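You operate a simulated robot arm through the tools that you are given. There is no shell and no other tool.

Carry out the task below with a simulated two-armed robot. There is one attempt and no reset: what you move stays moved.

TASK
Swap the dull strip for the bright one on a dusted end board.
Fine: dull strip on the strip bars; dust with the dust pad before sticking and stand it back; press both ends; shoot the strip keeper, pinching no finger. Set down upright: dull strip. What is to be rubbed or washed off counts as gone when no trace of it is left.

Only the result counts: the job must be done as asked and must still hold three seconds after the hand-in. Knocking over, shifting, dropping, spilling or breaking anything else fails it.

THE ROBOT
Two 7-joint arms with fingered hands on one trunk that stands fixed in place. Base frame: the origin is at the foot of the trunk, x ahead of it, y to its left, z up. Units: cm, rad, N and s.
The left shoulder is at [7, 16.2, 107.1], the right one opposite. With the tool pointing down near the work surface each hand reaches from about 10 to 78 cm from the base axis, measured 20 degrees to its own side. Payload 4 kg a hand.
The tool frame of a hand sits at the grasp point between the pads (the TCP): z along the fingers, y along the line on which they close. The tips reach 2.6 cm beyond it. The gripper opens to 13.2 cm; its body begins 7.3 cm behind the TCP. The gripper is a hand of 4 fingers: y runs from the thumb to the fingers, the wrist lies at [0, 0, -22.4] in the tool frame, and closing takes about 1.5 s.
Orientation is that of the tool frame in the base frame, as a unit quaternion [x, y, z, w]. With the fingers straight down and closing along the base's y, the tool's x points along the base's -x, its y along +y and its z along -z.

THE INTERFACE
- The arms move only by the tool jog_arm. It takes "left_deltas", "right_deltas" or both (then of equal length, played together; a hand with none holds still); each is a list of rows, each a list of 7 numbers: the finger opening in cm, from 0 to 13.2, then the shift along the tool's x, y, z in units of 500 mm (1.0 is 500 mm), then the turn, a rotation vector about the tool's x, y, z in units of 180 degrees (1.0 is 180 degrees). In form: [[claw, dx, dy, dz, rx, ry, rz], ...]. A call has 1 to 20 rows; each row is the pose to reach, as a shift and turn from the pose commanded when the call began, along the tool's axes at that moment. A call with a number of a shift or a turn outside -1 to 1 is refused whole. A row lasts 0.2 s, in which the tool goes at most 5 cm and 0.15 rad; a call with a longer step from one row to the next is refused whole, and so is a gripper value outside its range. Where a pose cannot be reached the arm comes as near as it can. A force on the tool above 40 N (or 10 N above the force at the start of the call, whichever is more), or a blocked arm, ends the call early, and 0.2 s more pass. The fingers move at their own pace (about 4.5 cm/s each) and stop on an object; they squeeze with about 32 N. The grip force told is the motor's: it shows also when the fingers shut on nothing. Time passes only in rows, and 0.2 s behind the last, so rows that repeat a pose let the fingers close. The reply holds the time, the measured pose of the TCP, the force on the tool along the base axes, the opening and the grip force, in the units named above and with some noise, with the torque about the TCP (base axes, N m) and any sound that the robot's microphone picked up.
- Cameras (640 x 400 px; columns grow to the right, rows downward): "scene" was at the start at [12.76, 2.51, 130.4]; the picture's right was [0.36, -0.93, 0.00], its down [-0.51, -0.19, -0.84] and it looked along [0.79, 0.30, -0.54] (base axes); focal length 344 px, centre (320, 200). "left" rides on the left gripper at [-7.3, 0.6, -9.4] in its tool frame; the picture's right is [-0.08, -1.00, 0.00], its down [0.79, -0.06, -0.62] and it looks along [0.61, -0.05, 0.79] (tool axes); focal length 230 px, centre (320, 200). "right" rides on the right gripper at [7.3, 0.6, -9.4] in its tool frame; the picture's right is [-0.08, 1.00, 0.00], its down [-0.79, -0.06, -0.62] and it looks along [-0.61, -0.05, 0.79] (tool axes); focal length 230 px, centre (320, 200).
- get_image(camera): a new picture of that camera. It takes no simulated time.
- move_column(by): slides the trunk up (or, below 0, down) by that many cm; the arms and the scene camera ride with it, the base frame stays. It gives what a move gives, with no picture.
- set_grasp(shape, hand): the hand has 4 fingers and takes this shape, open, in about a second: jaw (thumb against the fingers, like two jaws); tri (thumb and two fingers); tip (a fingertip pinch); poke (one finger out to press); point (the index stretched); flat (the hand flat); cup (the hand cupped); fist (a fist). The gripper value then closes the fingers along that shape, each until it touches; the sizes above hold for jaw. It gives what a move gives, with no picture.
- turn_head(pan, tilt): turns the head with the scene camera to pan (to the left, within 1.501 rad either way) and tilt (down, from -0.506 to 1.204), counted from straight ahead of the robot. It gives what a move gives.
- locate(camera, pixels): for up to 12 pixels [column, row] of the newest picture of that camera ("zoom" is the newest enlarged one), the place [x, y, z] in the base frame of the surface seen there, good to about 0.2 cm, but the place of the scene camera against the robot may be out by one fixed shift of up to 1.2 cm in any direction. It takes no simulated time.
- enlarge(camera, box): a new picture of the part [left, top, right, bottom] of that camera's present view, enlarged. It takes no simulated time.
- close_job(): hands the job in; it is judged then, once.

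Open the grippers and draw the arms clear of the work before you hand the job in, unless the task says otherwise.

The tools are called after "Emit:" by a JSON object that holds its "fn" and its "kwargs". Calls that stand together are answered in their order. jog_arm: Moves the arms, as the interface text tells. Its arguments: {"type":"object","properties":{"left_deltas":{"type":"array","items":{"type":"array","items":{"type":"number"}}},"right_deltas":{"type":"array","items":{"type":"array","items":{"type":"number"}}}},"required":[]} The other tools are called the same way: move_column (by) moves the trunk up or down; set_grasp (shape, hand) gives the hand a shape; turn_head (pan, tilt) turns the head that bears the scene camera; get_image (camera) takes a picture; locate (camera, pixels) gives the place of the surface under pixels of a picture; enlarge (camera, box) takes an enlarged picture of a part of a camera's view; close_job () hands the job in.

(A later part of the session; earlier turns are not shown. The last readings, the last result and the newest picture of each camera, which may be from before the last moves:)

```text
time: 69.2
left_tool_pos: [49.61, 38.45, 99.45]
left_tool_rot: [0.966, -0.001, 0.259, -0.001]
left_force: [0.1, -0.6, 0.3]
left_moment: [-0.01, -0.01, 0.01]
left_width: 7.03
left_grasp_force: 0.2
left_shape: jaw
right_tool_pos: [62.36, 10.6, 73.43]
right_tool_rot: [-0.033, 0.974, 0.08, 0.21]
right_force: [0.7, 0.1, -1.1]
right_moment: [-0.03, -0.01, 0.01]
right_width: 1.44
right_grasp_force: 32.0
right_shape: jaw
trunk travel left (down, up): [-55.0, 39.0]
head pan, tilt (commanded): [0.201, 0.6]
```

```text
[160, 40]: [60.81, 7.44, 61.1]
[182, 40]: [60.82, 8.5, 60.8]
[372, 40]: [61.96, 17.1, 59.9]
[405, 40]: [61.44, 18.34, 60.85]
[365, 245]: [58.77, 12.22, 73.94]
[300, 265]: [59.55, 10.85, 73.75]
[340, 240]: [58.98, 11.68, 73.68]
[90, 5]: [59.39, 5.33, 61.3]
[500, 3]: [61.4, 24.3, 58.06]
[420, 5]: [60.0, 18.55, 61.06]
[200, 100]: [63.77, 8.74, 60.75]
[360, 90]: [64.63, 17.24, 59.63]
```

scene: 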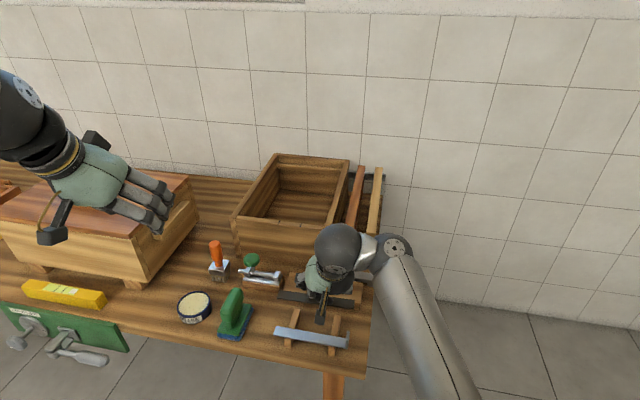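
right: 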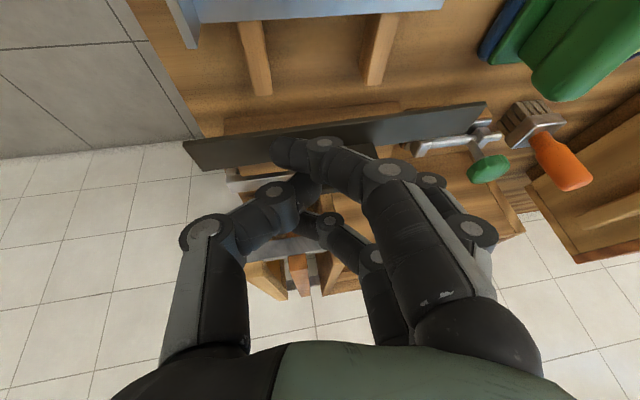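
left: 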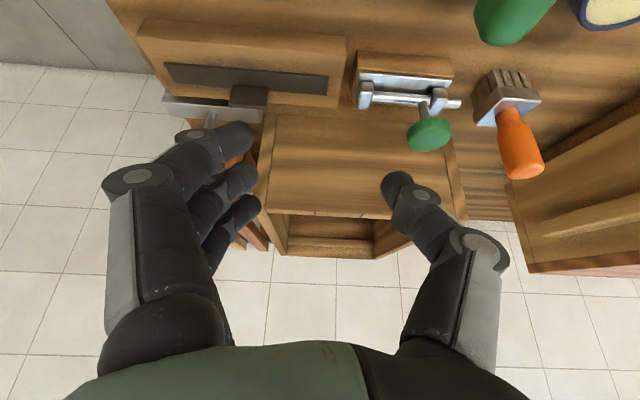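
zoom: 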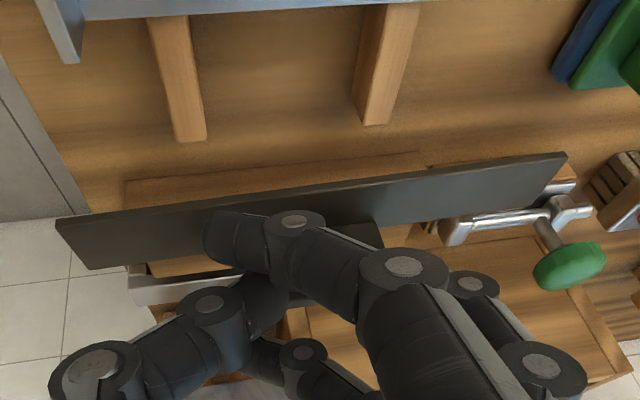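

The strip is level at z≈70.0, centre (62.2,12.6); bars are at y≈7.9 and 17.7, top 60.95, bright strip's rear edge x≈59.9. I lower it straight by 8.4 cm.

Emit:
{"fn": "jog_arm", "kwargs": {"right_deltas": [[2.0, 0.01, -0.0034, 0.0216, 0, 0, 0], [2.0, 0.02, -0.0068, 0.0432, 0, 0, 0], [2.0, 0.03, -0.0102, 0.065, 0, 0, 0], [2.0, 0.04, -0.0136, 0.0866, 0, 0, 0], [2.0, 0.05, -0.017, 0.1082, 0, 0, 0], [2.0, 0.058, -0.0197, 0.1255, 0, 0, 0], [2.0, 0.063, -0.0214, 0.1364, 0, 0, 0], [2.0, 0.066, -0.0225, 0.1428, 0, 0, 0], [2.0, 0.0687, -0.0234, 0.149, 0, 0, 0], [2.0, 0.0695, -0.0238, 0.1512, 0, 0, 0], [2.0, 0.0695, -0.0238, 0.1512, 0, 0, 0]]}}

Emit:
{"fn": "get_image", "kwargs": {"camera": "right"}}

Emit:
{"fn": "enlarge", "kwargs": {"camera": "scene", "box": [250, 250, 390, 370]}}

```text
time: 71.6
left_tool_pos: [49.65, 38.46, 99.49]
left_tool_rot: [0.966, -0.001, 0.259, -0.001]
left_force: [1.0, 1.0, -0.4]
left_moment: [0.0, 0.06, 0.0]
left_width: 7.06
left_grasp_force: 0.0
left_shape: jaw
right_tool_pos: [62.35, 10.49, 65.09]
right_tool_rot: [-0.033, 0.974, 0.08, 0.21]
right_force: [0.6, 0.3, -0.1]
right_moment: [0.0, -0.01, 0.01]
right_width: 1.42
right_grasp_force: 32.3
right_shape: jaw
trunk travel left (down, up): [-55.0, 39.0]
head pan, tilt (commanded): [0.201, 0.6]
```

```text
taken
```

right: 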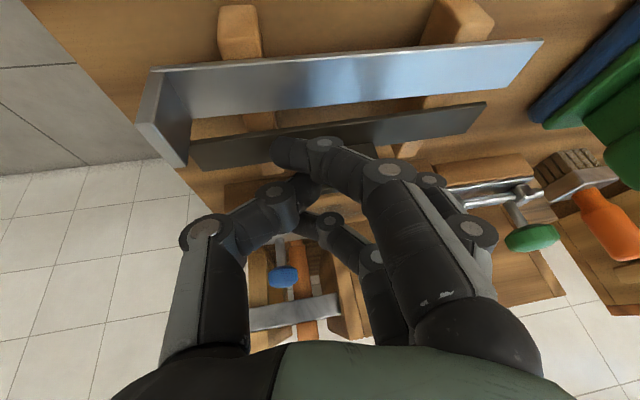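

```text
3.33 times, centred on (320, 310) of scene
```

zoom: 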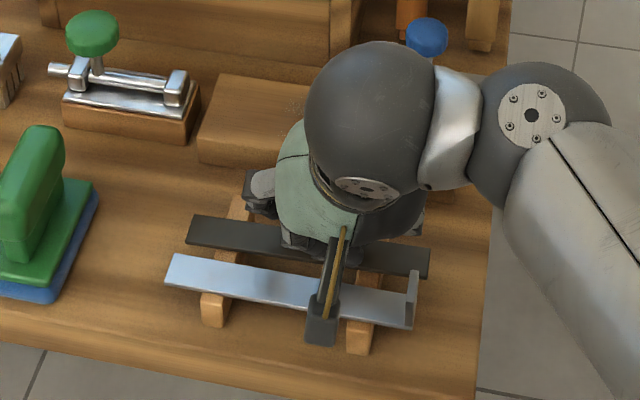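

No contact force yet. I check the gap with locate, then lower in small steps.

Emit:
{"fn": "locate", "kwargs": {"camera": "right", "pixels": [[215, 155], [240, 150], [430, 128], [460, 120], [320, 85], [200, 160], [475, 112], [412, 150]]}}

Emit:
{"fn": "jog_arm", "kwargs": {"right_deltas": [[2.0, 0.0008, -0.0003, 0.0018, 0, 0, 0], [2.0, 0.0016, -0.0006, 0.0036, 0, 0, 0], [2.0, 0.0025, -0.0009, 0.0054, 0, 0, 0]]}}

```text
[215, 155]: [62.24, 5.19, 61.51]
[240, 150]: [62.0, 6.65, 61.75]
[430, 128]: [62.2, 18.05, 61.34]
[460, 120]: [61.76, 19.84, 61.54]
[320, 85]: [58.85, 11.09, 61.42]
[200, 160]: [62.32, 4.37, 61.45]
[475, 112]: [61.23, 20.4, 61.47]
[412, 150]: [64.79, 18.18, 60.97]
```

```text
time: 72.4
left_tool_pos: [49.64, 38.35, 99.39]
left_tool_rot: [0.966, 0.0, 0.259, -0.001]
left_force: [0.4, 0.3, 0.4]
left_moment: [-0.02, -0.01, 0.02]
left_width: 7.06
left_grasp_force: 0.1
left_shape: jaw
right_tool_pos: [62.34, 10.48, 64.68]
right_tool_rot: [-0.033, 0.974, 0.08, 0.21]
right_force: [-0.4, -0.4, 2.2]
right_moment: [0.1, 0.0, 0.01]
right_width: 1.42
right_grasp_force: 31.7
right_shape: jaw
trunk travel left (down, up): [-55.0, 39.0]
head pan, tilt (commanded): [0.201, 0.6]
```

Contact: 2.2 N upward, strip rests on the bars. I open the fingers gradually to 7 cm.

Emit:
{"fn": "jog_arm", "kwargs": {"right_deltas": [[2.5, 0, 0, 0, 0, 0, 0], [3, 0, 0, 0, 0, 0, 0], [3.5, 0, 0, 0, 0, 0, 0], [4, 0, 0, 0, 0, 0, 0], [5, 0, 0, 0, 0, 0, 0], [6, 0, 0, 0, 0, 0, 0], [7, 0, 0, 0, 0, 0, 0], [7, 0, 0, 0, 0, 0, 0]]}}

Emit:
{"fn": "get_image", "kwargs": {"camera": "right"}}

Emit:
{"fn": "enlarge", "kwargs": {"camera": "scene", "box": [250, 250, 390, 370]}}

```text
time: 74.2
left_tool_pos: [49.59, 38.47, 99.45]
left_tool_rot: [0.966, -0.001, 0.259, -0.001]
left_force: [0.5, -0.2, -0.8]
left_moment: [-0.03, 0.0, 0.01]
left_width: 7.07
left_grasp_force: 0.0
left_shape: jaw
right_tool_pos: [62.26, 10.39, 64.74]
right_tool_rot: [-0.033, 0.974, 0.08, 0.21]
right_force: [0.0, -0.3, -0.1]
right_moment: [-0.03, -0.02, -0.04]
right_width: 6.92
right_grasp_force: 0.1
right_shape: jaw
trunk travel left (down, up): [-55.0, 39.0]
head pan, tilt (commanded): [0.201, 0.6]
```

```text
taken
```

right: 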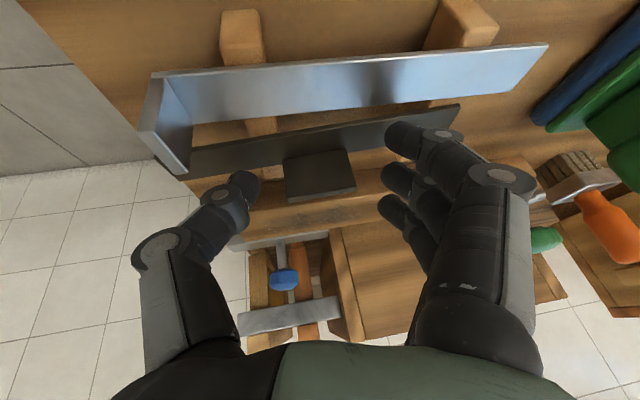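

```text
3.33 times, centred on (320, 310) of scene
```

zoom: 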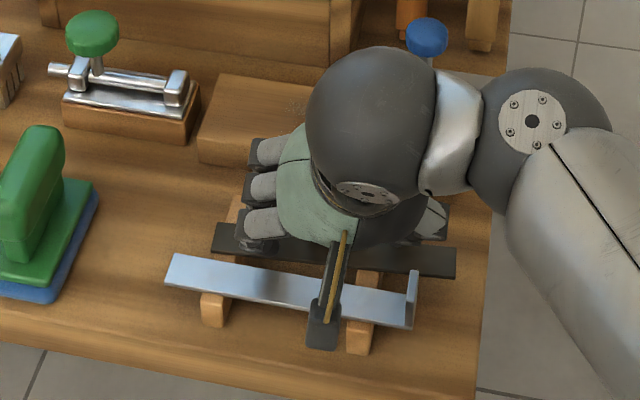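

The dull strip sits on both bars with tab up (it shifted slightly to -y on release). I lift the hand straight up 9 cm.

Emit:
{"fn": "jog_arm", "kwargs": {"right_deltas": [[7, -0.006, 0.002, -0.013, 0, 0, 0], [7, -0.015, 0.005, -0.032, 0, 0, 0], [7, -0.03, 0.01, -0.065, 0, 0, 0], [7, -0.045, 0.0154, -0.097, 0, 0, 0], [7, -0.06, 0.0205, -0.13, 0, 0, 0], [7, -0.0745, 0.0256, -0.162, 0, 0, 0], [7, -0.0745, 0.0256, -0.162, 0, 0, 0]]}}

Emit:
{"fn": "get_image", "kwargs": {"camera": "right"}}

Emit:
{"fn": "enlarge", "kwargs": {"camera": "scene", "box": [250, 250, 390, 370]}}

```text
time: 75.8
left_tool_pos: [49.6, 38.47, 99.42]
left_tool_rot: [0.966, -0.001, 0.259, -0.001]
left_force: [-0.2, -0.3, -0.2]
left_moment: [0.03, 0.02, -0.03]
left_width: 7.07
left_grasp_force: 0.0
left_shape: jaw
right_tool_pos: [62.29, 10.43, 73.78]
right_tool_rot: [-0.033, 0.974, 0.08, 0.21]
right_force: [0.2, -0.7, 0.1]
right_moment: [-0.01, 0.02, 0.0]
right_width: 6.93
right_grasp_force: 0.0
right_shape: jaw
trunk travel left (down, up): [-55.0, 39.0]
head pan, tilt (commanded): [0.201, 0.6]
```

```text
taken
```

right: 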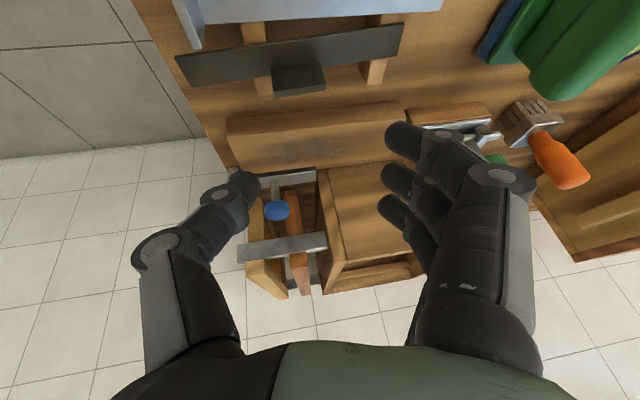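

```text
3.33 times, centred on (320, 310) of scene
```

zoom: 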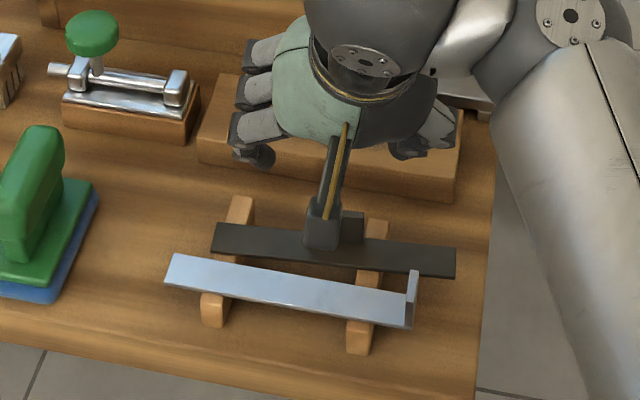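

The dull strip lies on both bars. I locate its ends to see how well it's centred.

Emit:
{"fn": "enlarge", "kwargs": {"camera": "right", "box": [160, 0, 460, 180]}}

Emit:
{"fn": "locate", "kwargs": {"camera": "right", "pixels": [[182, 62], [190, 80], [398, 28], [392, 48], [275, 72], [323, 70], [278, 90], [322, 85], [255, 80], [375, 75], [300, 130], [300, 160]]}}

```text
2.13 times, centred on (310, 90) of right
```

zoom: 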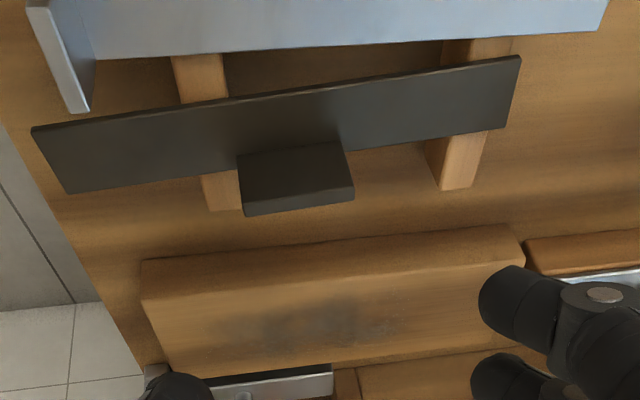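

```text
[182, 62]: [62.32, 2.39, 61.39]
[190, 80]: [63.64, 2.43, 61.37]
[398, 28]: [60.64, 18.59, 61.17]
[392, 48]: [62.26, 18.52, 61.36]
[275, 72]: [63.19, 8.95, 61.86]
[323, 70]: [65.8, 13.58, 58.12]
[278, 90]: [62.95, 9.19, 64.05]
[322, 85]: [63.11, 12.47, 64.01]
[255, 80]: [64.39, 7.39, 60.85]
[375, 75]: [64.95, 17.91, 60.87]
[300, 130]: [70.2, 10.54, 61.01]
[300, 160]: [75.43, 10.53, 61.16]
```

The dull strip runs y≈2.1–18.9 (bars at 7.9 and 17.7), so it sits 2.3 cm off-centre. Releasing centres the tab on the hand, so I'll re-grasp it, carry it +y and set it down centred. First descend again around the tab.

Emit:
{"fn": "jog_arm", "kwargs": {"right_deltas": [[7, 0.0149, -0.004, 0.0326, 0, 0, 0], [7, 0.03, -0.008, 0.065, 0, 0, 0], [7, 0.045, -0.012, 0.098, 0, 0, 0], [7, 0.06, -0.016, 0.13, 0, 0, 0], [7, 0.068, -0.018, 0.15, 0, 0, 0], [7, 0.0743, -0.0197, 0.163, 0, 0, 0], [7, 0.0743, -0.0197, 0.163, 0, 0, 0]]}}

Emit:
{"fn": "get_image", "kwargs": {"camera": "right"}}

```text
time: 77.4
left_tool_pos: [49.65, 38.45, 99.5]
left_tool_rot: [0.966, 0.0, 0.259, -0.001]
left_force: [0.3, -1.0, -0.1]
left_moment: [0.01, -0.03, 0.02]
left_width: 7.07
left_grasp_force: 0.0
left_shape: jaw
right_tool_pos: [62.47, 10.97, 64.91]
right_tool_rot: [-0.032, 0.974, 0.081, 0.211]
right_force: [1.2, 0.1, 0.6]
right_moment: [0.04, 0.0, 0.0]
right_width: 6.91
right_grasp_force: 0.0
right_shape: jaw
trunk travel left (down, up): [-55.0, 39.0]
head pan, tilt (commanded): [0.201, 0.6]
```

```text
taken
```

right: 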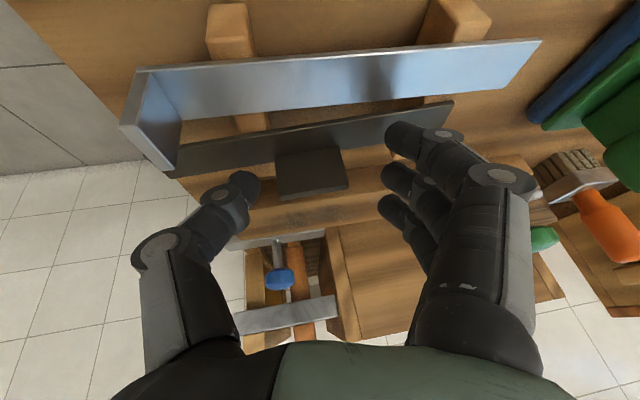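

Tab (275–347) is between thumb and fingers again. I close and lift 1.2 cm.

Emit:
{"fn": "jog_arm", "kwargs": {"right_deltas": [[5, 0, 0, 0, 0, 0, 0], [4, 0, 0, 0, 0, 0, 0], [3, 0, 0, 0, 0, 0, 0], [2.0, 0, 0, 0, 0, 0, 0], [2.0, 0, 0, 0, 0, 0, 0], [2.0, 0, 0, 0, 0, 0, 0], [2.0, 0, 0, 0, 0, 0, 0], [2.0, -0.002, 0.0007, -0.0043, 0, 0, 0], [2.0, -0.005, 0.0017, -0.0108, 0, 0, 0], [2.0, -0.01, 0.0034, -0.0216, 0, 0, 0], [2.0, -0.01, 0.0034, -0.0216, 0, 0, 0]]}}

Emit:
{"fn": "get_image", "kwargs": {"camera": "right"}}

Emit:
{"fn": "enlarge", "kwargs": {"camera": "right", "box": [100, 0, 560, 250]}}

Emit:
{"fn": "locate", "kwargs": {"camera": "right", "pixels": [[200, 155], [215, 165], [240, 150], [430, 125], [460, 118], [478, 112], [290, 85], [415, 145]]}}

```text
time: 79.8
left_tool_pos: [49.71, 38.47, 99.36]
left_tool_rot: [0.966, -0.001, 0.259, -0.001]
left_force: [1.3, 0.1, 0.1]
left_moment: [-0.01, 0.0, -0.01]
left_width: 7.1
left_grasp_force: 0.0
left_shape: jaw
right_tool_pos: [62.39, 10.78, 65.94]
right_tool_rot: [-0.034, 0.974, 0.08, 0.21]
right_force: [0.1, 0.3, -0.2]
right_moment: [0.0, -0.01, -0.01]
right_width: 1.52
right_grasp_force: 32.4
right_shape: jaw
trunk travel left (down, up): [-55.0, 39.0]
head pan, tilt (commanded): [0.201, 0.6]
```

```text
taken
```

right: 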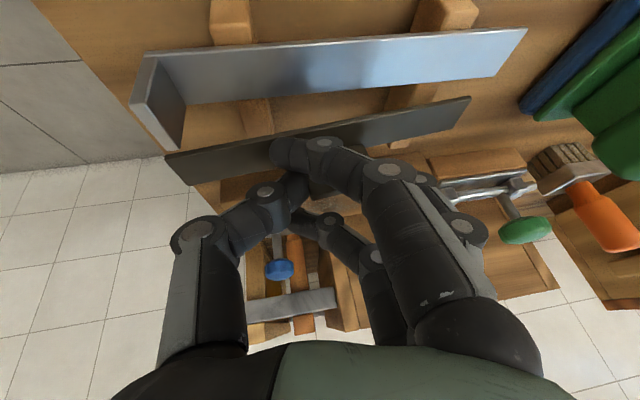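

```text
1.39 times, centred on (330, 125) of right
```

zoom: 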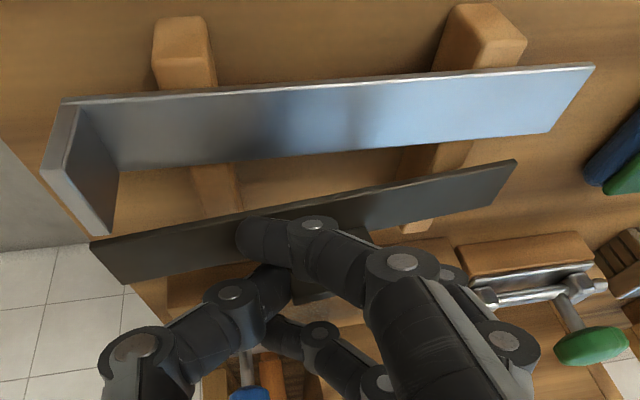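

```text
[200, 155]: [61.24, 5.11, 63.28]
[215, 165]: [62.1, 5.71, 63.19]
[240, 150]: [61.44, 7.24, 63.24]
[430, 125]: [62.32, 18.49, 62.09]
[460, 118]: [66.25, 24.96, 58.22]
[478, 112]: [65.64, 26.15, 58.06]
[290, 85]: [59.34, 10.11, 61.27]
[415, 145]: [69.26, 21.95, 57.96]
```

The strip is lifted with a small roll again. I locate its corners via the zoom to correct the pose.

Emit:
{"fn": "locate", "kwargs": {"camera": "zoom", "pixels": [[100, 247], [126, 278], [508, 168], [492, 203], [180, 245], [440, 205], [300, 215], [450, 190]]}}

```text
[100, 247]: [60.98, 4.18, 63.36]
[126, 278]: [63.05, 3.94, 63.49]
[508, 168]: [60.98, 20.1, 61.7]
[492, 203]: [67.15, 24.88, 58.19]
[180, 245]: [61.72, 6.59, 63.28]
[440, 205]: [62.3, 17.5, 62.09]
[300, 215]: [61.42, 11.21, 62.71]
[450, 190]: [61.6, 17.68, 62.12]
```

The strip is rolled about 5.7° (–y end higher), yaw about zero. I level it and shift 1.85 cm to +y.

Emit:
{"fn": "jog_arm", "kwargs": {"right_deltas": [[2.0, -0.003, 0.003, -0.004, -0.006, -0.0006, 0.0026], [2.0, -0.004, 0.012, -0.004, -0.013, -0.0014, 0.0058], [2.0, -0.0044, 0.022, -0.003, -0.02, -0.0022, 0.009], [2.0, -0.0044, 0.032, -0.002, -0.026, -0.0028, 0.0115], [2.0, -0.0044, 0.0376, -0.0009, -0.0288, -0.0031, 0.0128], [2.0, -0.0044, 0.0376, -0.0009, -0.0288, -0.0031, 0.0128]]}}

Emit:
{"fn": "enlarge", "kwargs": {"camera": "right", "box": [100, 0, 560, 250]}}

Emit:
{"fn": "enlarge", "kwargs": {"camera": "scene", "box": [250, 250, 390, 370]}}

```text
time: 81.2
left_tool_pos: [49.66, 38.57, 99.43]
left_tool_rot: [0.966, 0.0, 0.258, -0.001]
left_force: [0.6, -0.2, 0.6]
left_moment: [0.01, -0.01, -0.02]
left_width: 7.06
left_grasp_force: 0.0
left_shape: jaw
right_tool_pos: [62.43, 12.6, 66.46]
right_tool_rot: [-0.023, 0.969, 0.129, 0.211]
right_force: [-0.3, -0.1, 0.3]
right_moment: [-0.01, 0.0, -0.03]
right_width: 1.47
right_grasp_force: 32.0
right_shape: jaw
trunk travel left (down, up): [-55.0, 39.0]
head pan, tilt (commanded): [0.201, 0.6]
```

```text
1.39 times, centred on (330, 125) of right
```

zoom: 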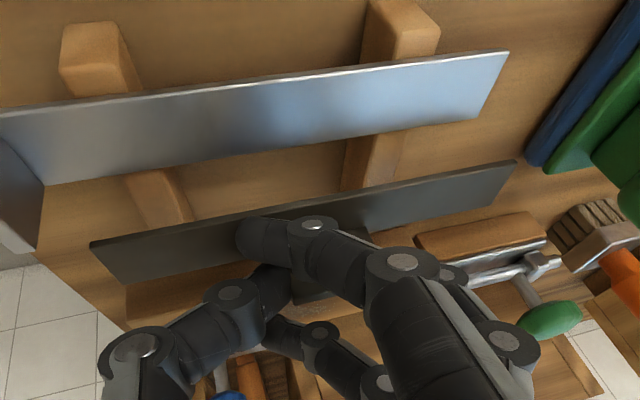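

```text
3.33 times, centred on (320, 310) of scene
```

zoom: 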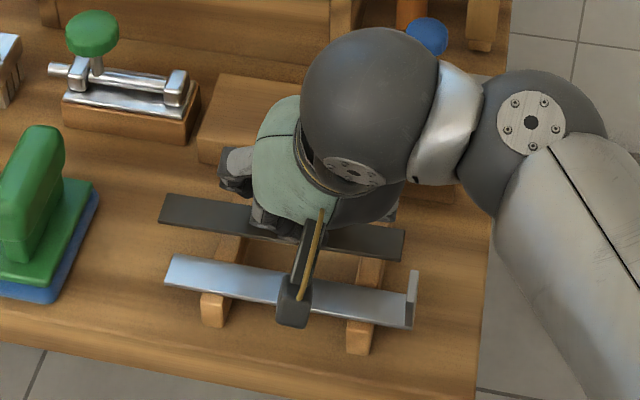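

I check the levelled strip's corners before lowering.

Emit:
{"fn": "locate", "kwargs": {"camera": "zoom", "pixels": [[170, 205], [300, 225], [395, 245], [200, 215], [340, 240], [385, 240], [235, 250], [370, 265]]}}

Emit:
{"fn": "enlarge", "kwargs": {"camera": "right", "box": [100, 0, 560, 250]}}

Emit:
{"fn": "locate", "kwargs": {"camera": "zoom", "pixels": [[100, 247], [126, 278], [508, 168], [488, 200], [180, 245], [440, 200], [160, 195], [365, 160]]}}

```text
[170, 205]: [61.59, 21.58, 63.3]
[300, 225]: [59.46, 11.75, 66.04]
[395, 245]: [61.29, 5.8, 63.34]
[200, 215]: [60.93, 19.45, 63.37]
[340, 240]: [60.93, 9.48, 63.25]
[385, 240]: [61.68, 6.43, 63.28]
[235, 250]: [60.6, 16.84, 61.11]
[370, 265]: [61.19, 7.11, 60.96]
```

```text
1.39 times, centred on (330, 125) of right
```

zoom: 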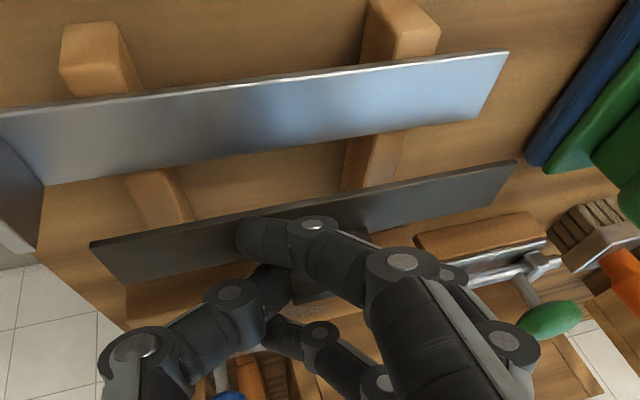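

```text
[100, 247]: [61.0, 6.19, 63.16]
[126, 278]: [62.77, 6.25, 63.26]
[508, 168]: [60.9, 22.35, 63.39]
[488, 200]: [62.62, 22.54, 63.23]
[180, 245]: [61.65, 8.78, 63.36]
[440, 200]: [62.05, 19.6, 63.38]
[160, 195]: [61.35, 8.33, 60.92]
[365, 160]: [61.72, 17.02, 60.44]
```

Level at z≈63.3, centre y≈14.3. I lower 2 cm to contact and then open; the release should bring it to y≈12.8.

Emit:
{"fn": "jog_arm", "kwargs": {"right_deltas": [[2.0, 0.005, -0.003, 0.0106, 0, 0, 0], [2.0, 0.01, -0.0058, 0.0212, 0, 0, 0], [2.0, 0.0135, -0.0078, 0.0287, 0, 0, 0], [2.0, 0.0155, -0.009, 0.033, 0, 0, 0], [2.0, 0.0166, -0.0096, 0.0352, 0, 0, 0], [2.0, 0.0166, -0.0096, 0.0352, 0, 0, 0]]}}

Emit:
{"fn": "jog_arm", "kwargs": {"right_deltas": [[7, 0, 0, 0, 0, 0, 0], [7, 0, 0, 0, 0, 0, 0], [7, 0, 0, 0, 0, 0, 0], [7, 0, 0, 0, 0, 0, 0], [7, 0, 0, 0, 0, 0, 0], [7, 0, 0, 0, 0, 0, 0]]}}

Emit:
{"fn": "get_image", "kwargs": {"camera": "right"}}

Emit:
{"fn": "enlarge", "kwargs": {"camera": "scene", "box": [250, 250, 390, 370]}}

```text
time: 82.6
left_tool_pos: [49.59, 38.44, 99.48]
left_tool_rot: [0.966, -0.001, 0.258, -0.001]
left_force: [-0.4, 0.0, 0.1]
left_moment: [-0.01, 0.01, 0.01]
left_width: 7.09
left_grasp_force: 0.1
left_shape: jaw
right_tool_pos: [62.6, 12.69, 64.46]
right_tool_rot: [-0.022, 0.968, 0.129, 0.212]
right_force: [0.1, -0.3, 1.4]
right_moment: [0.01, 0.02, -0.02]
right_width: 1.5
right_grasp_force: 32.2
right_shape: jaw
trunk travel left (down, up): [-55.0, 39.0]
head pan, tilt (commanded): [0.201, 0.6]
```

```text
time: 84.0
left_tool_pos: [49.56, 38.42, 99.45]
left_tool_rot: [0.966, 0.0, 0.26, -0.001]
left_force: [0.7, -0.8, 0.4]
left_moment: [0.01, 0.01, -0.03]
left_width: 7.05
left_grasp_force: 0.0
left_shape: jaw
right_tool_pos: [62.49, 12.64, 64.56]
right_tool_rot: [-0.022, 0.968, 0.128, 0.213]
right_force: [5.3, 3.3, 16.9]
right_moment: [-0.48, -0.32, 0.16]
right_width: 6.26
right_grasp_force: 0.1
right_shape: jaw
trunk travel left (down, up): [-55.0, 39.0]
head pan, tilt (commanded): [0.201, 0.6]
```

```text
taken
```

right: 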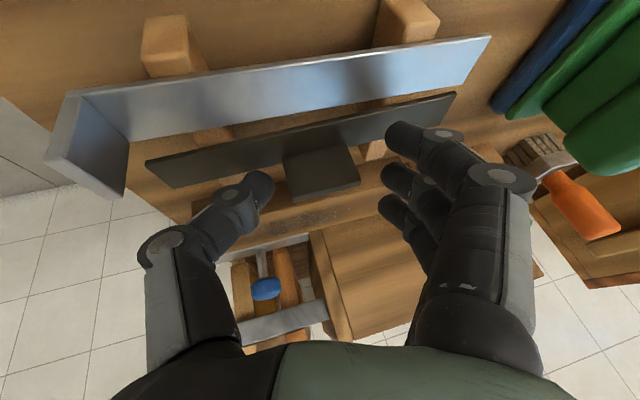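

```text
3.33 times, centred on (320, 310) of scene
```

zoom: 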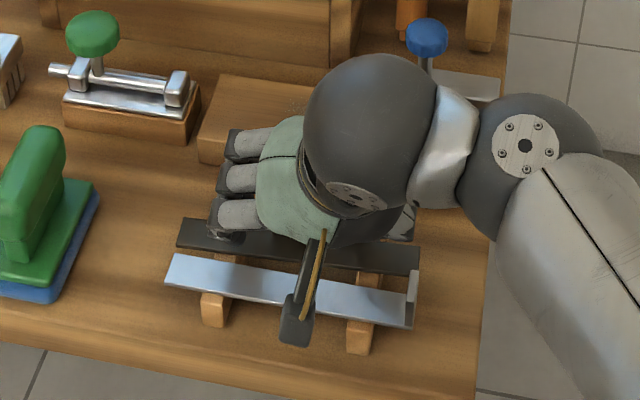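

The opened thumb is pressing down on something with about 17 N because the hand is rolled. I lift straight up right away, keeping the opening.

Emit:
{"fn": "jog_arm", "kwargs": {"right_deltas": [[6.3, -0.003, 0.0017, -0.0063, 0, 0, 0], [6.3, -0.0083, 0.0048, -0.0176, 0, 0, 0], [6.5, -0.02, 0.0116, -0.0423, 0, 0, 0], [7, -0.035, 0.0203, -0.074, 0, 0, 0], [7, -0.05, 0.029, -0.1058, 0, 0, 0], [7, -0.065, 0.0377, -0.1375, 0, 0, 0], [7, -0.0747, 0.0433, -0.158, 0, 0, 0], [7, -0.0747, 0.0433, -0.158, 0, 0, 0]]}}

Emit:
{"fn": "get_image", "kwargs": {"camera": "right"}}

Emit:
{"fn": "enlarge", "kwargs": {"camera": "scene", "box": [250, 250, 390, 370]}}

```text
time: 85.8
left_tool_pos: [49.59, 38.51, 99.37]
left_tool_rot: [0.966, -0.001, 0.258, 0.0]
left_force: [-0.2, 0.1, 0.0]
left_moment: [0.04, -0.02, -0.01]
left_width: 7.11
left_grasp_force: 0.0
left_shape: jaw
right_tool_pos: [62.45, 12.62, 73.56]
right_tool_rot: [-0.022, 0.969, 0.128, 0.211]
right_force: [1.0, 0.6, -1.3]
right_moment: [0.0, -0.01, -0.02]
right_width: 6.93
right_grasp_force: 0.0
right_shape: jaw
trunk travel left (down, up): [-55.0, 39.0]
head pan, tilt (commanded): [0.201, 0.6]
```

```text
taken
```

right: 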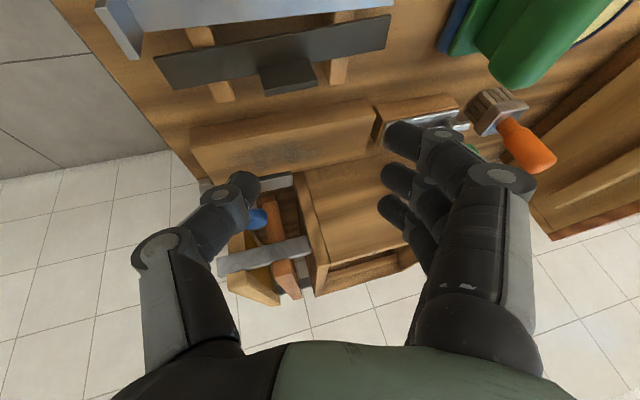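

```text
3.33 times, centred on (320, 310) of scene
```

zoom: 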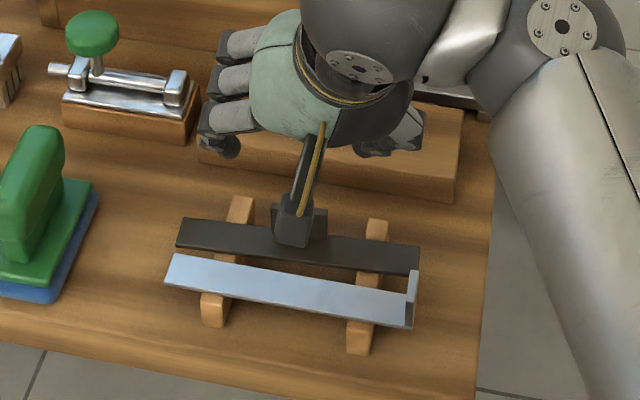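

The dull strip is now centred on the bars, tab up. Next the dust pad: I straighten the hand (30° tilt, no roll) and rise to about (56,22,84) to look at the pad.

Emit:
{"fn": "jog_arm", "kwargs": {"right_deltas": [[7, 0.004, 0.03, -0.03, 0.012, -0.004, -0.001], [7, 0.008, 0.07, -0.06, 0.024, -0.009, -0.002], [7, 0.014, 0.11, -0.09, 0.037, -0.014, -0.0035], [7, 0.02, 0.15, -0.12, 0.05, -0.019, -0.005], [7, 0.026, 0.19, -0.15, 0.063, -0.024, -0.006], [7, 0.03, 0.22, -0.17, 0.075, -0.028, -0.007], [7, 0.033, 0.244, -0.186, 0.0826, -0.03, -0.0076], [7, 0.033, 0.244, -0.186, 0.0826, -0.03, -0.0076]]}}

Emit:
{"fn": "get_image", "kwargs": {"camera": "right"}}

Emit:
{"fn": "enlarge", "kwargs": {"camera": "scene", "box": [180, 240, 380, 370]}}

```text
time: 87.8
left_tool_pos: [49.66, 38.4, 99.49]
left_tool_rot: [0.966, -0.001, 0.258, 0.0]
left_force: [0.5, -1.0, 0.3]
left_moment: [0.06, 0.04, -0.02]
left_width: 7.09
left_grasp_force: 0.1
left_shape: jaw
right_tool_pos: [58.6, 18.66, 83.25]
right_tool_rot: [0.019, 0.963, -0.026, 0.268]
right_force: [0.0, 0.1, 0.3]
right_moment: [0.01, 0.0, 0.01]
right_width: 6.93
right_grasp_force: 0.1
right_shape: jaw
trunk travel left (down, up): [-55.0, 39.0]
head pan, tilt (commanded): [0.201, 0.6]
stopped in row 8 (right hand): the arm was blocked; the commanded pose is now the measured one
```

```text
taken
```

right: 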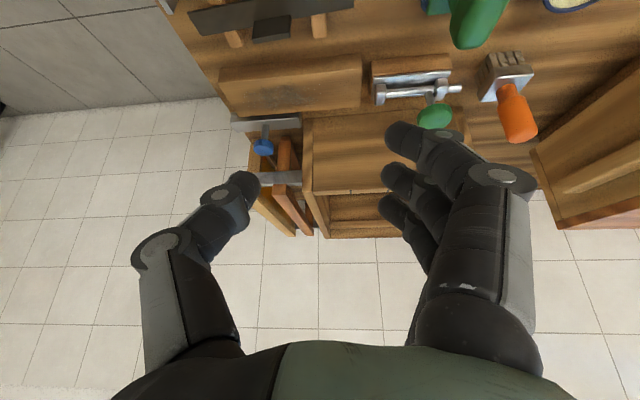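

```text
3.08 times, centred on (280, 305) of scene
```

zoom: 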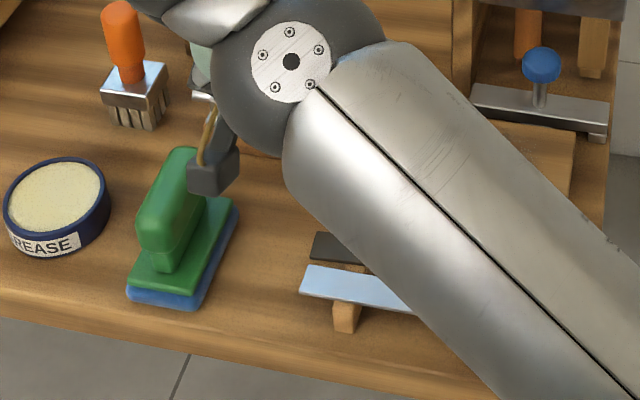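

The arm reported "blocked" at (58.6,18.7,83.3), with nothing visible in contact. I test a small further move of 3 cm to +y to see whether it's a real obstruction.

Emit:
{"fn": "jog_arm", "kwargs": {"right_deltas": [[7, 0, 0.01, 0, 0, 0, 0], [7, 0, 0.02, 0, 0, 0, 0], [7, 0, 0.03, 0, 0, 0, 0], [7, 0, 0.04, 0, 0, 0, 0], [7, 0, 0.05, 0, 0, 0, 0], [7, 0, 0.06, 0, 0, 0, 0], [7, 0, 0.06, 0, 0, 0, 0]]}}

Emit:
{"fn": "turn_head", "kwargs": {"pan": 0.0, "tilt": 0.7}}

Emit:
{"fn": "get_image", "kwargs": {"camera": "scene"}}

```text
time: 89.6
left_tool_pos: [49.61, 38.51, 99.42]
left_tool_rot: [0.966, -0.001, 0.259, 0.0]
left_force: [0.2, 0.4, 0.1]
left_moment: [-0.02, 0.03, 0.01]
left_width: 7.08
left_grasp_force: 0.0
left_shape: jaw
right_tool_pos: [60.34, 18.97, 82.57]
right_tool_rot: [0.031, 0.96, -0.039, 0.274]
right_force: [1.0, 0.9, 1.1]
right_moment: [-0.01, 0.02, -0.01]
right_width: 6.93
right_grasp_force: 0.0
right_shape: jaw
right hand out of reach, approached as far as the arm can: row 6, 7
trunk travel left (down, up): [-55.0, 39.0]
head pan, tilt (commanded): [0.201, 0.6]
stopped in row 7 (right hand): the arm was blocked; the commanded pose is now the measured one
```

```text
time: 90.3
left_tool_pos: [49.63, 38.56, 99.34]
left_tool_rot: [0.966, -0.001, 0.259, -0.001]
left_force: [-0.6, -0.6, -0.3]
left_moment: [-0.03, -0.02, 0.0]
left_width: 7.08
left_grasp_force: 0.0
left_shape: jaw
right_tool_pos: [60.3, 18.92, 82.53]
right_tool_rot: [0.03, 0.961, -0.038, 0.274]
right_force: [1.1, -0.2, -0.1]
right_moment: [0.03, -0.01, 0.0]
right_width: 6.92
right_grasp_force: 0.0
right_shape: jaw
trunk travel left (down, up): [-55.0, 39.0]
head pan, tilt (commanded): [0.0, 0.7]
```

```text
taken
```

scene: 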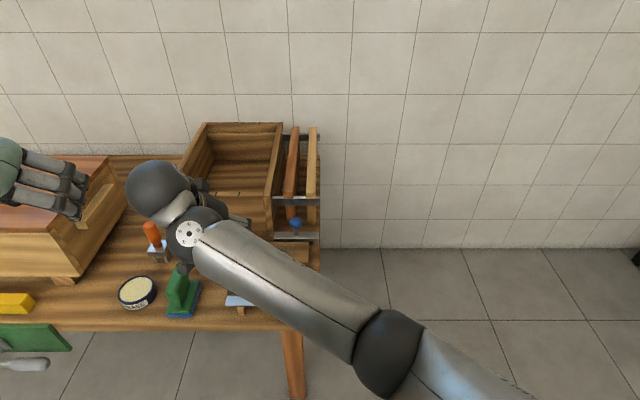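

The right upper arm is swinging against the body there, so the right hand can't reach the pad at y≈31. I park the right arm back to the right and test whether the left arm can get over the board by going inward first.

Emit:
{"fn": "jog_arm", "kwargs": {"right_deltas": [[7, 0.004, -0.06, -0.02, -0.002, 0.001, -0.001], [7, 0.008, -0.13, -0.035, -0.005, 0.002, -0.002], [7, 0.012, -0.2, -0.05, -0.007, 0.003, -0.003], [7, 0.016, -0.27, -0.065, -0.01, 0.004, -0.004], [7, 0.02, -0.34, -0.08, -0.012, 0.005, -0.005], [7, 0.024, -0.41, -0.095, -0.015, 0.006, -0.006], [7, 0.028, -0.48, -0.11, -0.018, 0.007, -0.008], [7, 0.032, -0.56, -0.13, -0.02, 0.008, -0.009], [7, 0.036, -0.64, -0.15, -0.023, 0.009, -0.01], [7, 0.04, -0.72, -0.17, -0.026, 0.01, -0.011], [7, 0.043, -0.79, -0.185, -0.0283, 0.0102, -0.0122], [7, 0.044, -0.841, -0.196, -0.0283, 0.0102, -0.0122], [7, 0.044, -0.841, -0.196, -0.0283, 0.0102, -0.0122]]}}

```text
time: 93.1
left_tool_pos: [49.7, 38.58, 99.36]
left_tool_rot: [0.966, 0.0, 0.259, 0.0]
left_force: [-0.1, 0.2, -0.2]
left_moment: [-0.01, 0.0, -0.04]
left_width: 7.04
left_grasp_force: 0.1
left_shape: jaw
right_tool_pos: [47.4, -22.62, 80.69]
right_tool_rot: [-0.001, 0.966, 0.001, 0.259]
right_force: [0.3, 0.2, 0.5]
right_moment: [0.0, -0.02, -0.02]
right_width: 6.99
right_grasp_force: 0.0
right_shape: jaw
right hand out of reach, approached as far as the arm can: row 4, 5, 6, 7, 8, 9, 10, 11, 12, 13
trunk travel left (down, up): [-55.0, 39.0]
head pan, tilt (commanded): [0.0, 0.7]
```

The right arm's reach clearly depends on which elbow posture it is in (it's now elbow-low). I'll bring the left arm into the elbow-low posture by leading it inward along the mirror of the path that worked for the right.

Emit:
{"fn": "jog_arm", "kwargs": {"left_deltas": [[7, 0, 0.07, 0.02, 0, 0, 0], [7, 0, 0.145, 0.04, 0, 0, 0], [7, -0.001, 0.22, 0.06, 0, 0, 0], [7, -0.002, 0.295, 0.08, 0, 0, 0], [7, -0.002, 0.368, 0.1, 0, 0, 0], [7, 0.003, 0.424, 0.14, 0, 0, 0], [7, 0.007, 0.48, 0.18, 0, 0, 0], [7, 0.012, 0.536, 0.22, 0, 0, 0], [7, 0.016, 0.592, 0.26, 0, 0, 0], [7, 0.021, 0.648, 0.299, 0, 0, 0], [7, 0.023, 0.708, 0.346, 0, 0, 0], [7, 0.025, 0.768, 0.393, 0, 0, 0], [7, 0.026, 0.828, 0.44, 0, 0, 0], [7, 0.028, 0.888, 0.488, 0, 0, 0], [7, 0.028, 0.888, 0.488, 0, 0, 0]]}}

Emit:
{"fn": "get_image", "kwargs": {"camera": "scene"}}

```text
time: 96.3
left_tool_pos: [57.24, 13.62, 84.98]
left_tool_rot: [0.966, 0.0, 0.259, 0.0]
left_force: [0.2, -0.1, 0.0]
left_moment: [0.01, -0.03, 0.01]
left_width: 7.04
left_grasp_force: 0.0
left_shape: jaw
left hand out of reach, approached as far as the arm can: row 8, 9, 10, 11, 12, 13, 14, 15
right_tool_pos: [47.31, -22.77, 80.84]
right_tool_rot: [-0.001, 0.966, 0.002, 0.259]
right_force: [0.5, -1.5, -0.6]
right_moment: [0.01, 0.02, 0.0]
right_width: 6.97
right_grasp_force: 0.1
right_shape: jaw
trunk travel left (down, up): [-55.0, 39.0]
head pan, tilt (commanded): [0.0, 0.7]
```

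```text
taken
```

scene: 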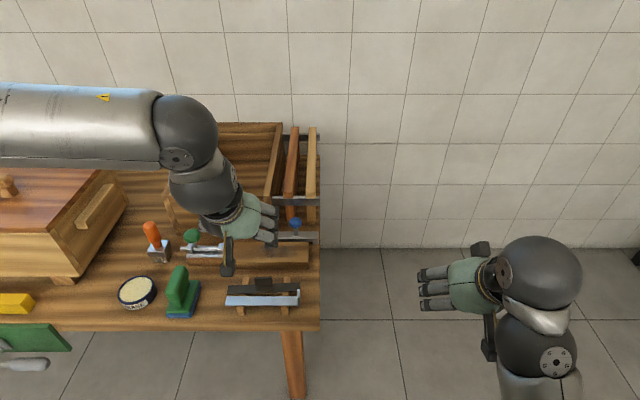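

The left is still stuck in its elbow-high posture. I'll draw it back close to the body with the fingers pointing more forward (60° tilt) so the elbow drops, then look.

Emit:
{"fn": "jog_arm", "kwargs": {"left_deltas": [[7, -0.043, -0.025, -0.01, 0, 0.02, 0], [7, -0.086, -0.05, -0.021, 0, 0.04, 0], [7, -0.129, -0.075, -0.031, 0, 0.06, 0], [7, -0.172, -0.1, -0.042, 0, 0.08, 0], [7, -0.215, -0.125, -0.052, 0, 0.1, 0], [7, -0.258, -0.15, -0.063, 0, 0.125, 0], [7, -0.301, -0.175, -0.073, 0, 0.146, 0], [7, -0.344, -0.2, -0.084, 0, 0.167, 0], [7, -0.344, -0.2, -0.084, 0, 0.167, 0]]}}

Emit:
{"fn": "turn_head", "kwargs": {"pan": 0.5, "tilt": 0.6}}

Emit:
{"fn": "get_image", "kwargs": {"camera": "scene"}}

```text
time: 98.3
left_tool_pos: [50.79, 23.14, 82.37]
left_tool_rot: [0.87, -0.003, 0.493, 0.001]
left_force: [-0.4, 0.2, 0.3]
left_moment: [0.04, 0.01, 0.01]
left_width: 7.0
left_grasp_force: 0.1
left_shape: jaw
left hand out of reach, approached as far as the arm can: row 5, 6, 7, 8, 9
right_tool_pos: [47.4, -22.83, 80.64]
right_tool_rot: [-0.002, 0.966, 0.003, 0.258]
right_force: [0.4, -0.6, -0.6]
right_moment: [0.02, 0.03, 0.02]
right_width: 6.97
right_grasp_force: 0.1
right_shape: jaw
trunk travel left (down, up): [-55.0, 39.0]
head pan, tilt (commanded): [0.0, 0.7]
```

```text
time: 99.2
left_tool_pos: [50.78, 23.16, 82.34]
left_tool_rot: [0.87, -0.004, 0.492, 0.002]
left_force: [-0.5, -0.2, -0.6]
left_moment: [-0.01, -0.01, 0.0]
left_width: 7.02
left_grasp_force: 0.1
left_shape: jaw
right_tool_pos: [47.38, -22.71, 80.77]
right_tool_rot: [-0.002, 0.966, 0.003, 0.259]
right_force: [0.7, -0.7, 0.2]
right_moment: [0.02, -0.01, -0.03]
right_width: 7.0
right_grasp_force: 0.0
right_shape: jaw
trunk travel left (down, up): [-55.0, 39.0]
head pan, tilt (commanded): [0.499, 0.6]
```

```text
taken
```

scene: 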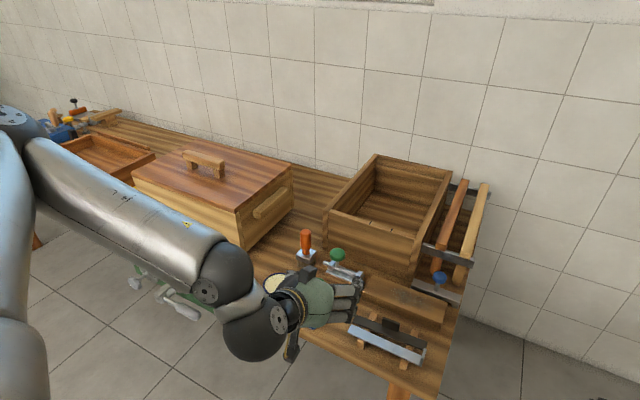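

The elbow is still high and outward. I try going inward and forward with the 60° tilt, towards (62,8,80), to see how far it gets.

Emit:
{"fn": "jog_arm", "kwargs": {"left_deltas": [[7, 0.0095, 0.038, 0.027, 0, 0, 0], [7, 0.019, 0.0755, 0.054, 0, 0, 0], [7, 0.0285, 0.113, 0.081, 0, 0, 0], [7, 0.038, 0.151, 0.108, 0, 0, 0], [7, 0.0475, 0.189, 0.135, 0, 0, 0], [7, 0.057, 0.2265, 0.162, 0, 0, 0], [7, 0.0665, 0.264, 0.189, 0, 0, 0], [7, 0.076, 0.302, 0.216, 0, 0, 0], [7, 0.076, 0.302, 0.216, 0, 0, 0]]}}

Emit:
{"fn": "get_image", "kwargs": {"camera": "scene"}}

```text
time: 101.2
left_tool_pos: [60.42, 16.58, 82.68]
left_tool_rot: [0.866, -0.001, 0.5, 0.001]
left_force: [0.4, 1.0, 0.3]
left_moment: [-0.01, -0.01, 0.01]
left_width: 7.0
left_grasp_force: 0.0
left_shape: jaw
left hand out of reach, approached as far as the arm can: row 3, 4, 5, 6, 7, 8, 9
right_tool_pos: [47.33, -22.75, 80.74]
right_tool_rot: [-0.002, 0.966, 0.002, 0.26]
right_force: [0.5, 0.3, 0.0]
right_moment: [0.01, 0.02, -0.02]
right_width: 7.0
right_grasp_force: 0.0
right_shape: jaw
trunk travel left (down, up): [-55.0, 39.0]
head pan, tilt (commanded): [0.499, 0.6]
```

```text
taken
```

scene: 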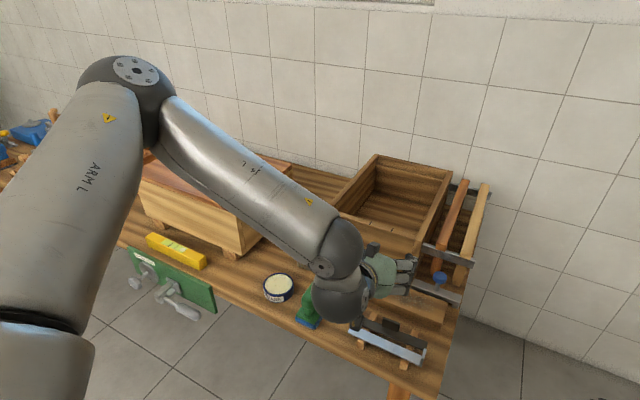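

The limit persists. I'll test the left arm stretched out on its own side first — (66,34,88) with 20° tilt — to learn whether its upper arm can come forward at all when extended.

Emit:
{"fn": "jog_arm", "kwargs": {"left_deltas": [[7, 0.018, -0.043, 0.005, 0, -0.028, 0], [7, 0.037, -0.087, 0.011, 0, -0.056, 0], [7, 0.055, -0.13, 0.016, 0, -0.083, 0], [7, 0.074, -0.174, 0.022, 0, -0.111, 0], [7, 0.092, -0.217, 0.027, 0, -0.139, 0], [7, 0.111, -0.261, 0.033, 0, -0.167, 0], [7, 0.13, -0.305, 0.038, 0, -0.194, 0], [7, 0.148, -0.348, 0.044, 0, -0.222, 0], [7, 0.148, -0.348, 0.044, 0, -0.222, 0]]}}

Emit:
{"fn": "jog_arm", "kwargs": {"left_deltas": [[7, 0.04, 0.02, 0.05, 0, 0, 0], [7, 0.08, 0.04, 0.1, 0, 0, 0], [7, 0.1, 0.06, 0.15, 0, 0, 0], [7, 0.12, 0.08, 0.2, 0, 0, 0], [7, 0.12, 0.1, 0.2, 0, 0, 0], [7, 0.12, 0.1, 0.2, 0, 0, 0]]}}

Emit:
{"fn": "get_image", "kwargs": {"camera": "scene"}}

```text
time: 103.2
left_tool_pos: [65.78, 33.75, 88.37]
left_tool_rot: [0.985, 0.0, 0.174, -0.001]
left_force: [0.0, -0.4, 0.8]
left_moment: [0.0, 0.01, -0.01]
left_width: 6.98
left_grasp_force: 0.0
left_shape: jaw
right_tool_pos: [47.39, -22.71, 80.75]
right_tool_rot: [-0.001, 0.966, 0.002, 0.258]
right_force: [-0.1, -0.2, -0.1]
right_moment: [0.01, -0.03, -0.01]
right_width: 6.99
right_grasp_force: 0.0
right_shape: jaw
trunk travel left (down, up): [-55.0, 39.0]
head pan, tilt (commanded): [0.499, 0.6]
```

```text
time: 104.7
left_tool_pos: [71.95, 30.44, 82.14]
left_tool_rot: [0.984, -0.001, 0.176, -0.001]
left_force: [0.3, -0.2, 0.0]
left_moment: [0.01, -0.02, -0.04]
left_width: 7.04
left_grasp_force: 0.1
left_shape: jaw
left hand out of reach, approached as far as the arm can: row 3, 4, 5, 6
right_tool_pos: [47.33, -22.66, 80.74]
right_tool_rot: [-0.001, 0.966, 0.002, 0.258]
right_force: [-0.1, -0.9, -0.3]
right_moment: [0.02, 0.02, -0.02]
right_width: 6.95
right_grasp_force: 0.0
right_shape: jaw
trunk travel left (down, up): [-55.0, 39.0]
head pan, tilt (commanded): [0.499, 0.6]
```

```text
taken
```

scene: 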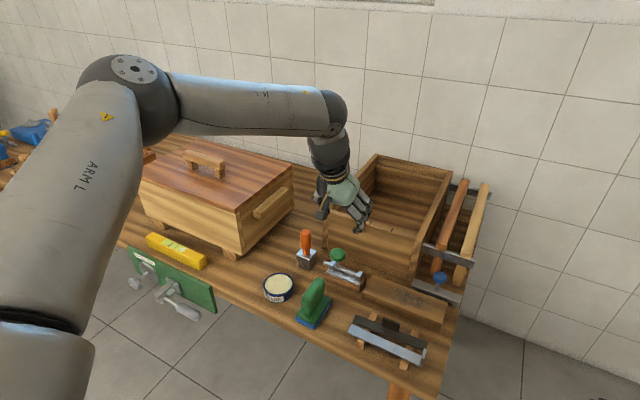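

The left elbow sits at the same spot (130,90) in each stuck pose, so the shoulder itself seems to be at a stop in this branch. I'll bring the left to the mirror of the right's present pose, (47.4,22.7,82), and compare both wrists and elbows visually.

Emit:
{"fn": "jog_arm", "kwargs": {"left_deltas": [[7, -0.06, 0.02, 0.0, 0, 0.008, 0], [7, -0.12, 0.04, 0.0, 0, 0.016, 0], [7, -0.18, 0.06, -0.01, 0, 0.024, 0], [7, -0.24, 0.08, -0.02, 0, 0.032, 0], [7, -0.3, 0.1, -0.05, 0, 0.04, 0], [7, -0.36, 0.12, -0.08, 0, 0.048, 0], [7, -0.42, 0.14, -0.11, 0, 0.056, 0], [7, -0.46, 0.155, -0.14, 0, 0.056, 0], [7, -0.46, 0.155, -0.14, 0, 0.056, 0]]}}

Emit:
{"fn": "turn_head", "kwargs": {"pan": 0.6, "tilt": 0.5}}

Emit:
{"fn": "get_image", "kwargs": {"camera": "scene"}}

Emit:
{"fn": "turn_head", "kwargs": {"pan": -0.6, "tilt": 0.5}}

Emit:
{"fn": "get_image", "kwargs": {"camera": "scene"}}

```text
time: 106.7
left_tool_pos: [47.82, 22.8, 80.82]
left_tool_rot: [0.966, 0.0, 0.26, 0.0]
left_force: [1.0, -0.4, 0.6]
left_moment: [-0.03, -0.01, 0.04]
left_width: 7.03
left_grasp_force: 0.0
left_shape: jaw
right_tool_pos: [47.4, -22.68, 80.74]
right_tool_rot: [-0.001, 0.966, 0.002, 0.258]
right_force: [-0.5, -0.6, -0.1]
right_moment: [0.01, 0.01, -0.01]
right_width: 7.0
right_grasp_force: 0.1
right_shape: jaw
trunk travel left (down, up): [-55.0, 39.0]
head pan, tilt (commanded): [0.499, 0.6]
```

```text
time: 107.3
left_tool_pos: [47.76, 22.69, 80.93]
left_tool_rot: [0.966, 0.0, 0.26, -0.001]
left_force: [-0.2, -0.2, 0.0]
left_moment: [0.01, 0.0, -0.01]
left_width: 7.02
left_grasp_force: 0.1
left_shape: jaw
right_tool_pos: [47.47, -22.62, 80.76]
right_tool_rot: [-0.001, 0.966, 0.002, 0.259]
right_force: [-0.4, -0.5, 0.1]
right_moment: [-0.02, 0.0, 0.01]
right_width: 7.0
right_grasp_force: 0.1
right_shape: jaw
trunk travel left (down, up): [-55.0, 39.0]
head pan, tilt (commanded): [0.6, 0.499]
```

```text
taken
```

scene: 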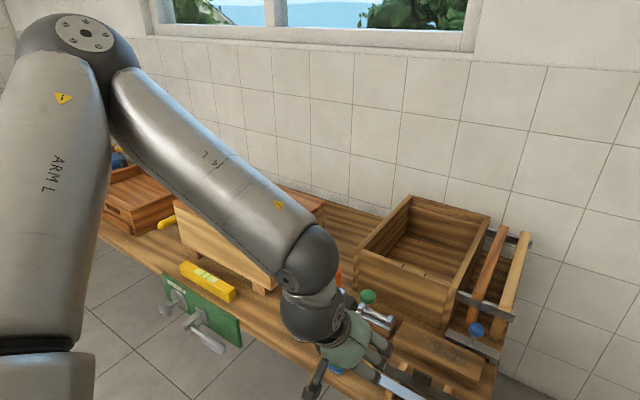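

```text
time: 108.7
left_tool_pos: [47.86, 22.72, 80.86]
left_tool_rot: [0.965, 0.0, 0.26, -0.001]
left_force: [-0.1, 0.6, -0.4]
left_moment: [-0.01, -0.04, 0.01]
left_width: 7.02
left_grasp_force: 0.0
left_shape: jaw
right_tool_pos: [47.35, -22.67, 80.7]
right_tool_rot: [0.0, 0.966, 0.002, 0.259]
right_force: [-0.1, -0.7, 0.1]
right_moment: [-0.05, 0.01, -0.02]
right_width: 6.98
right_grasp_force: 0.1
right_shape: jaw
trunk travel left (down, up): [-55.0, 39.0]
head pan, tilt (commanded): [-0.6, 0.499]
```

```text
taken
```

scene: 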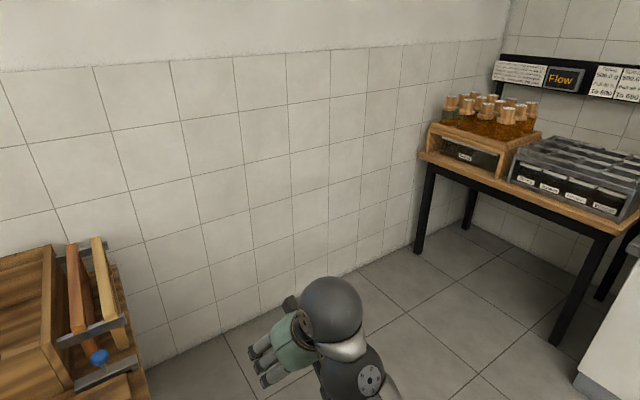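

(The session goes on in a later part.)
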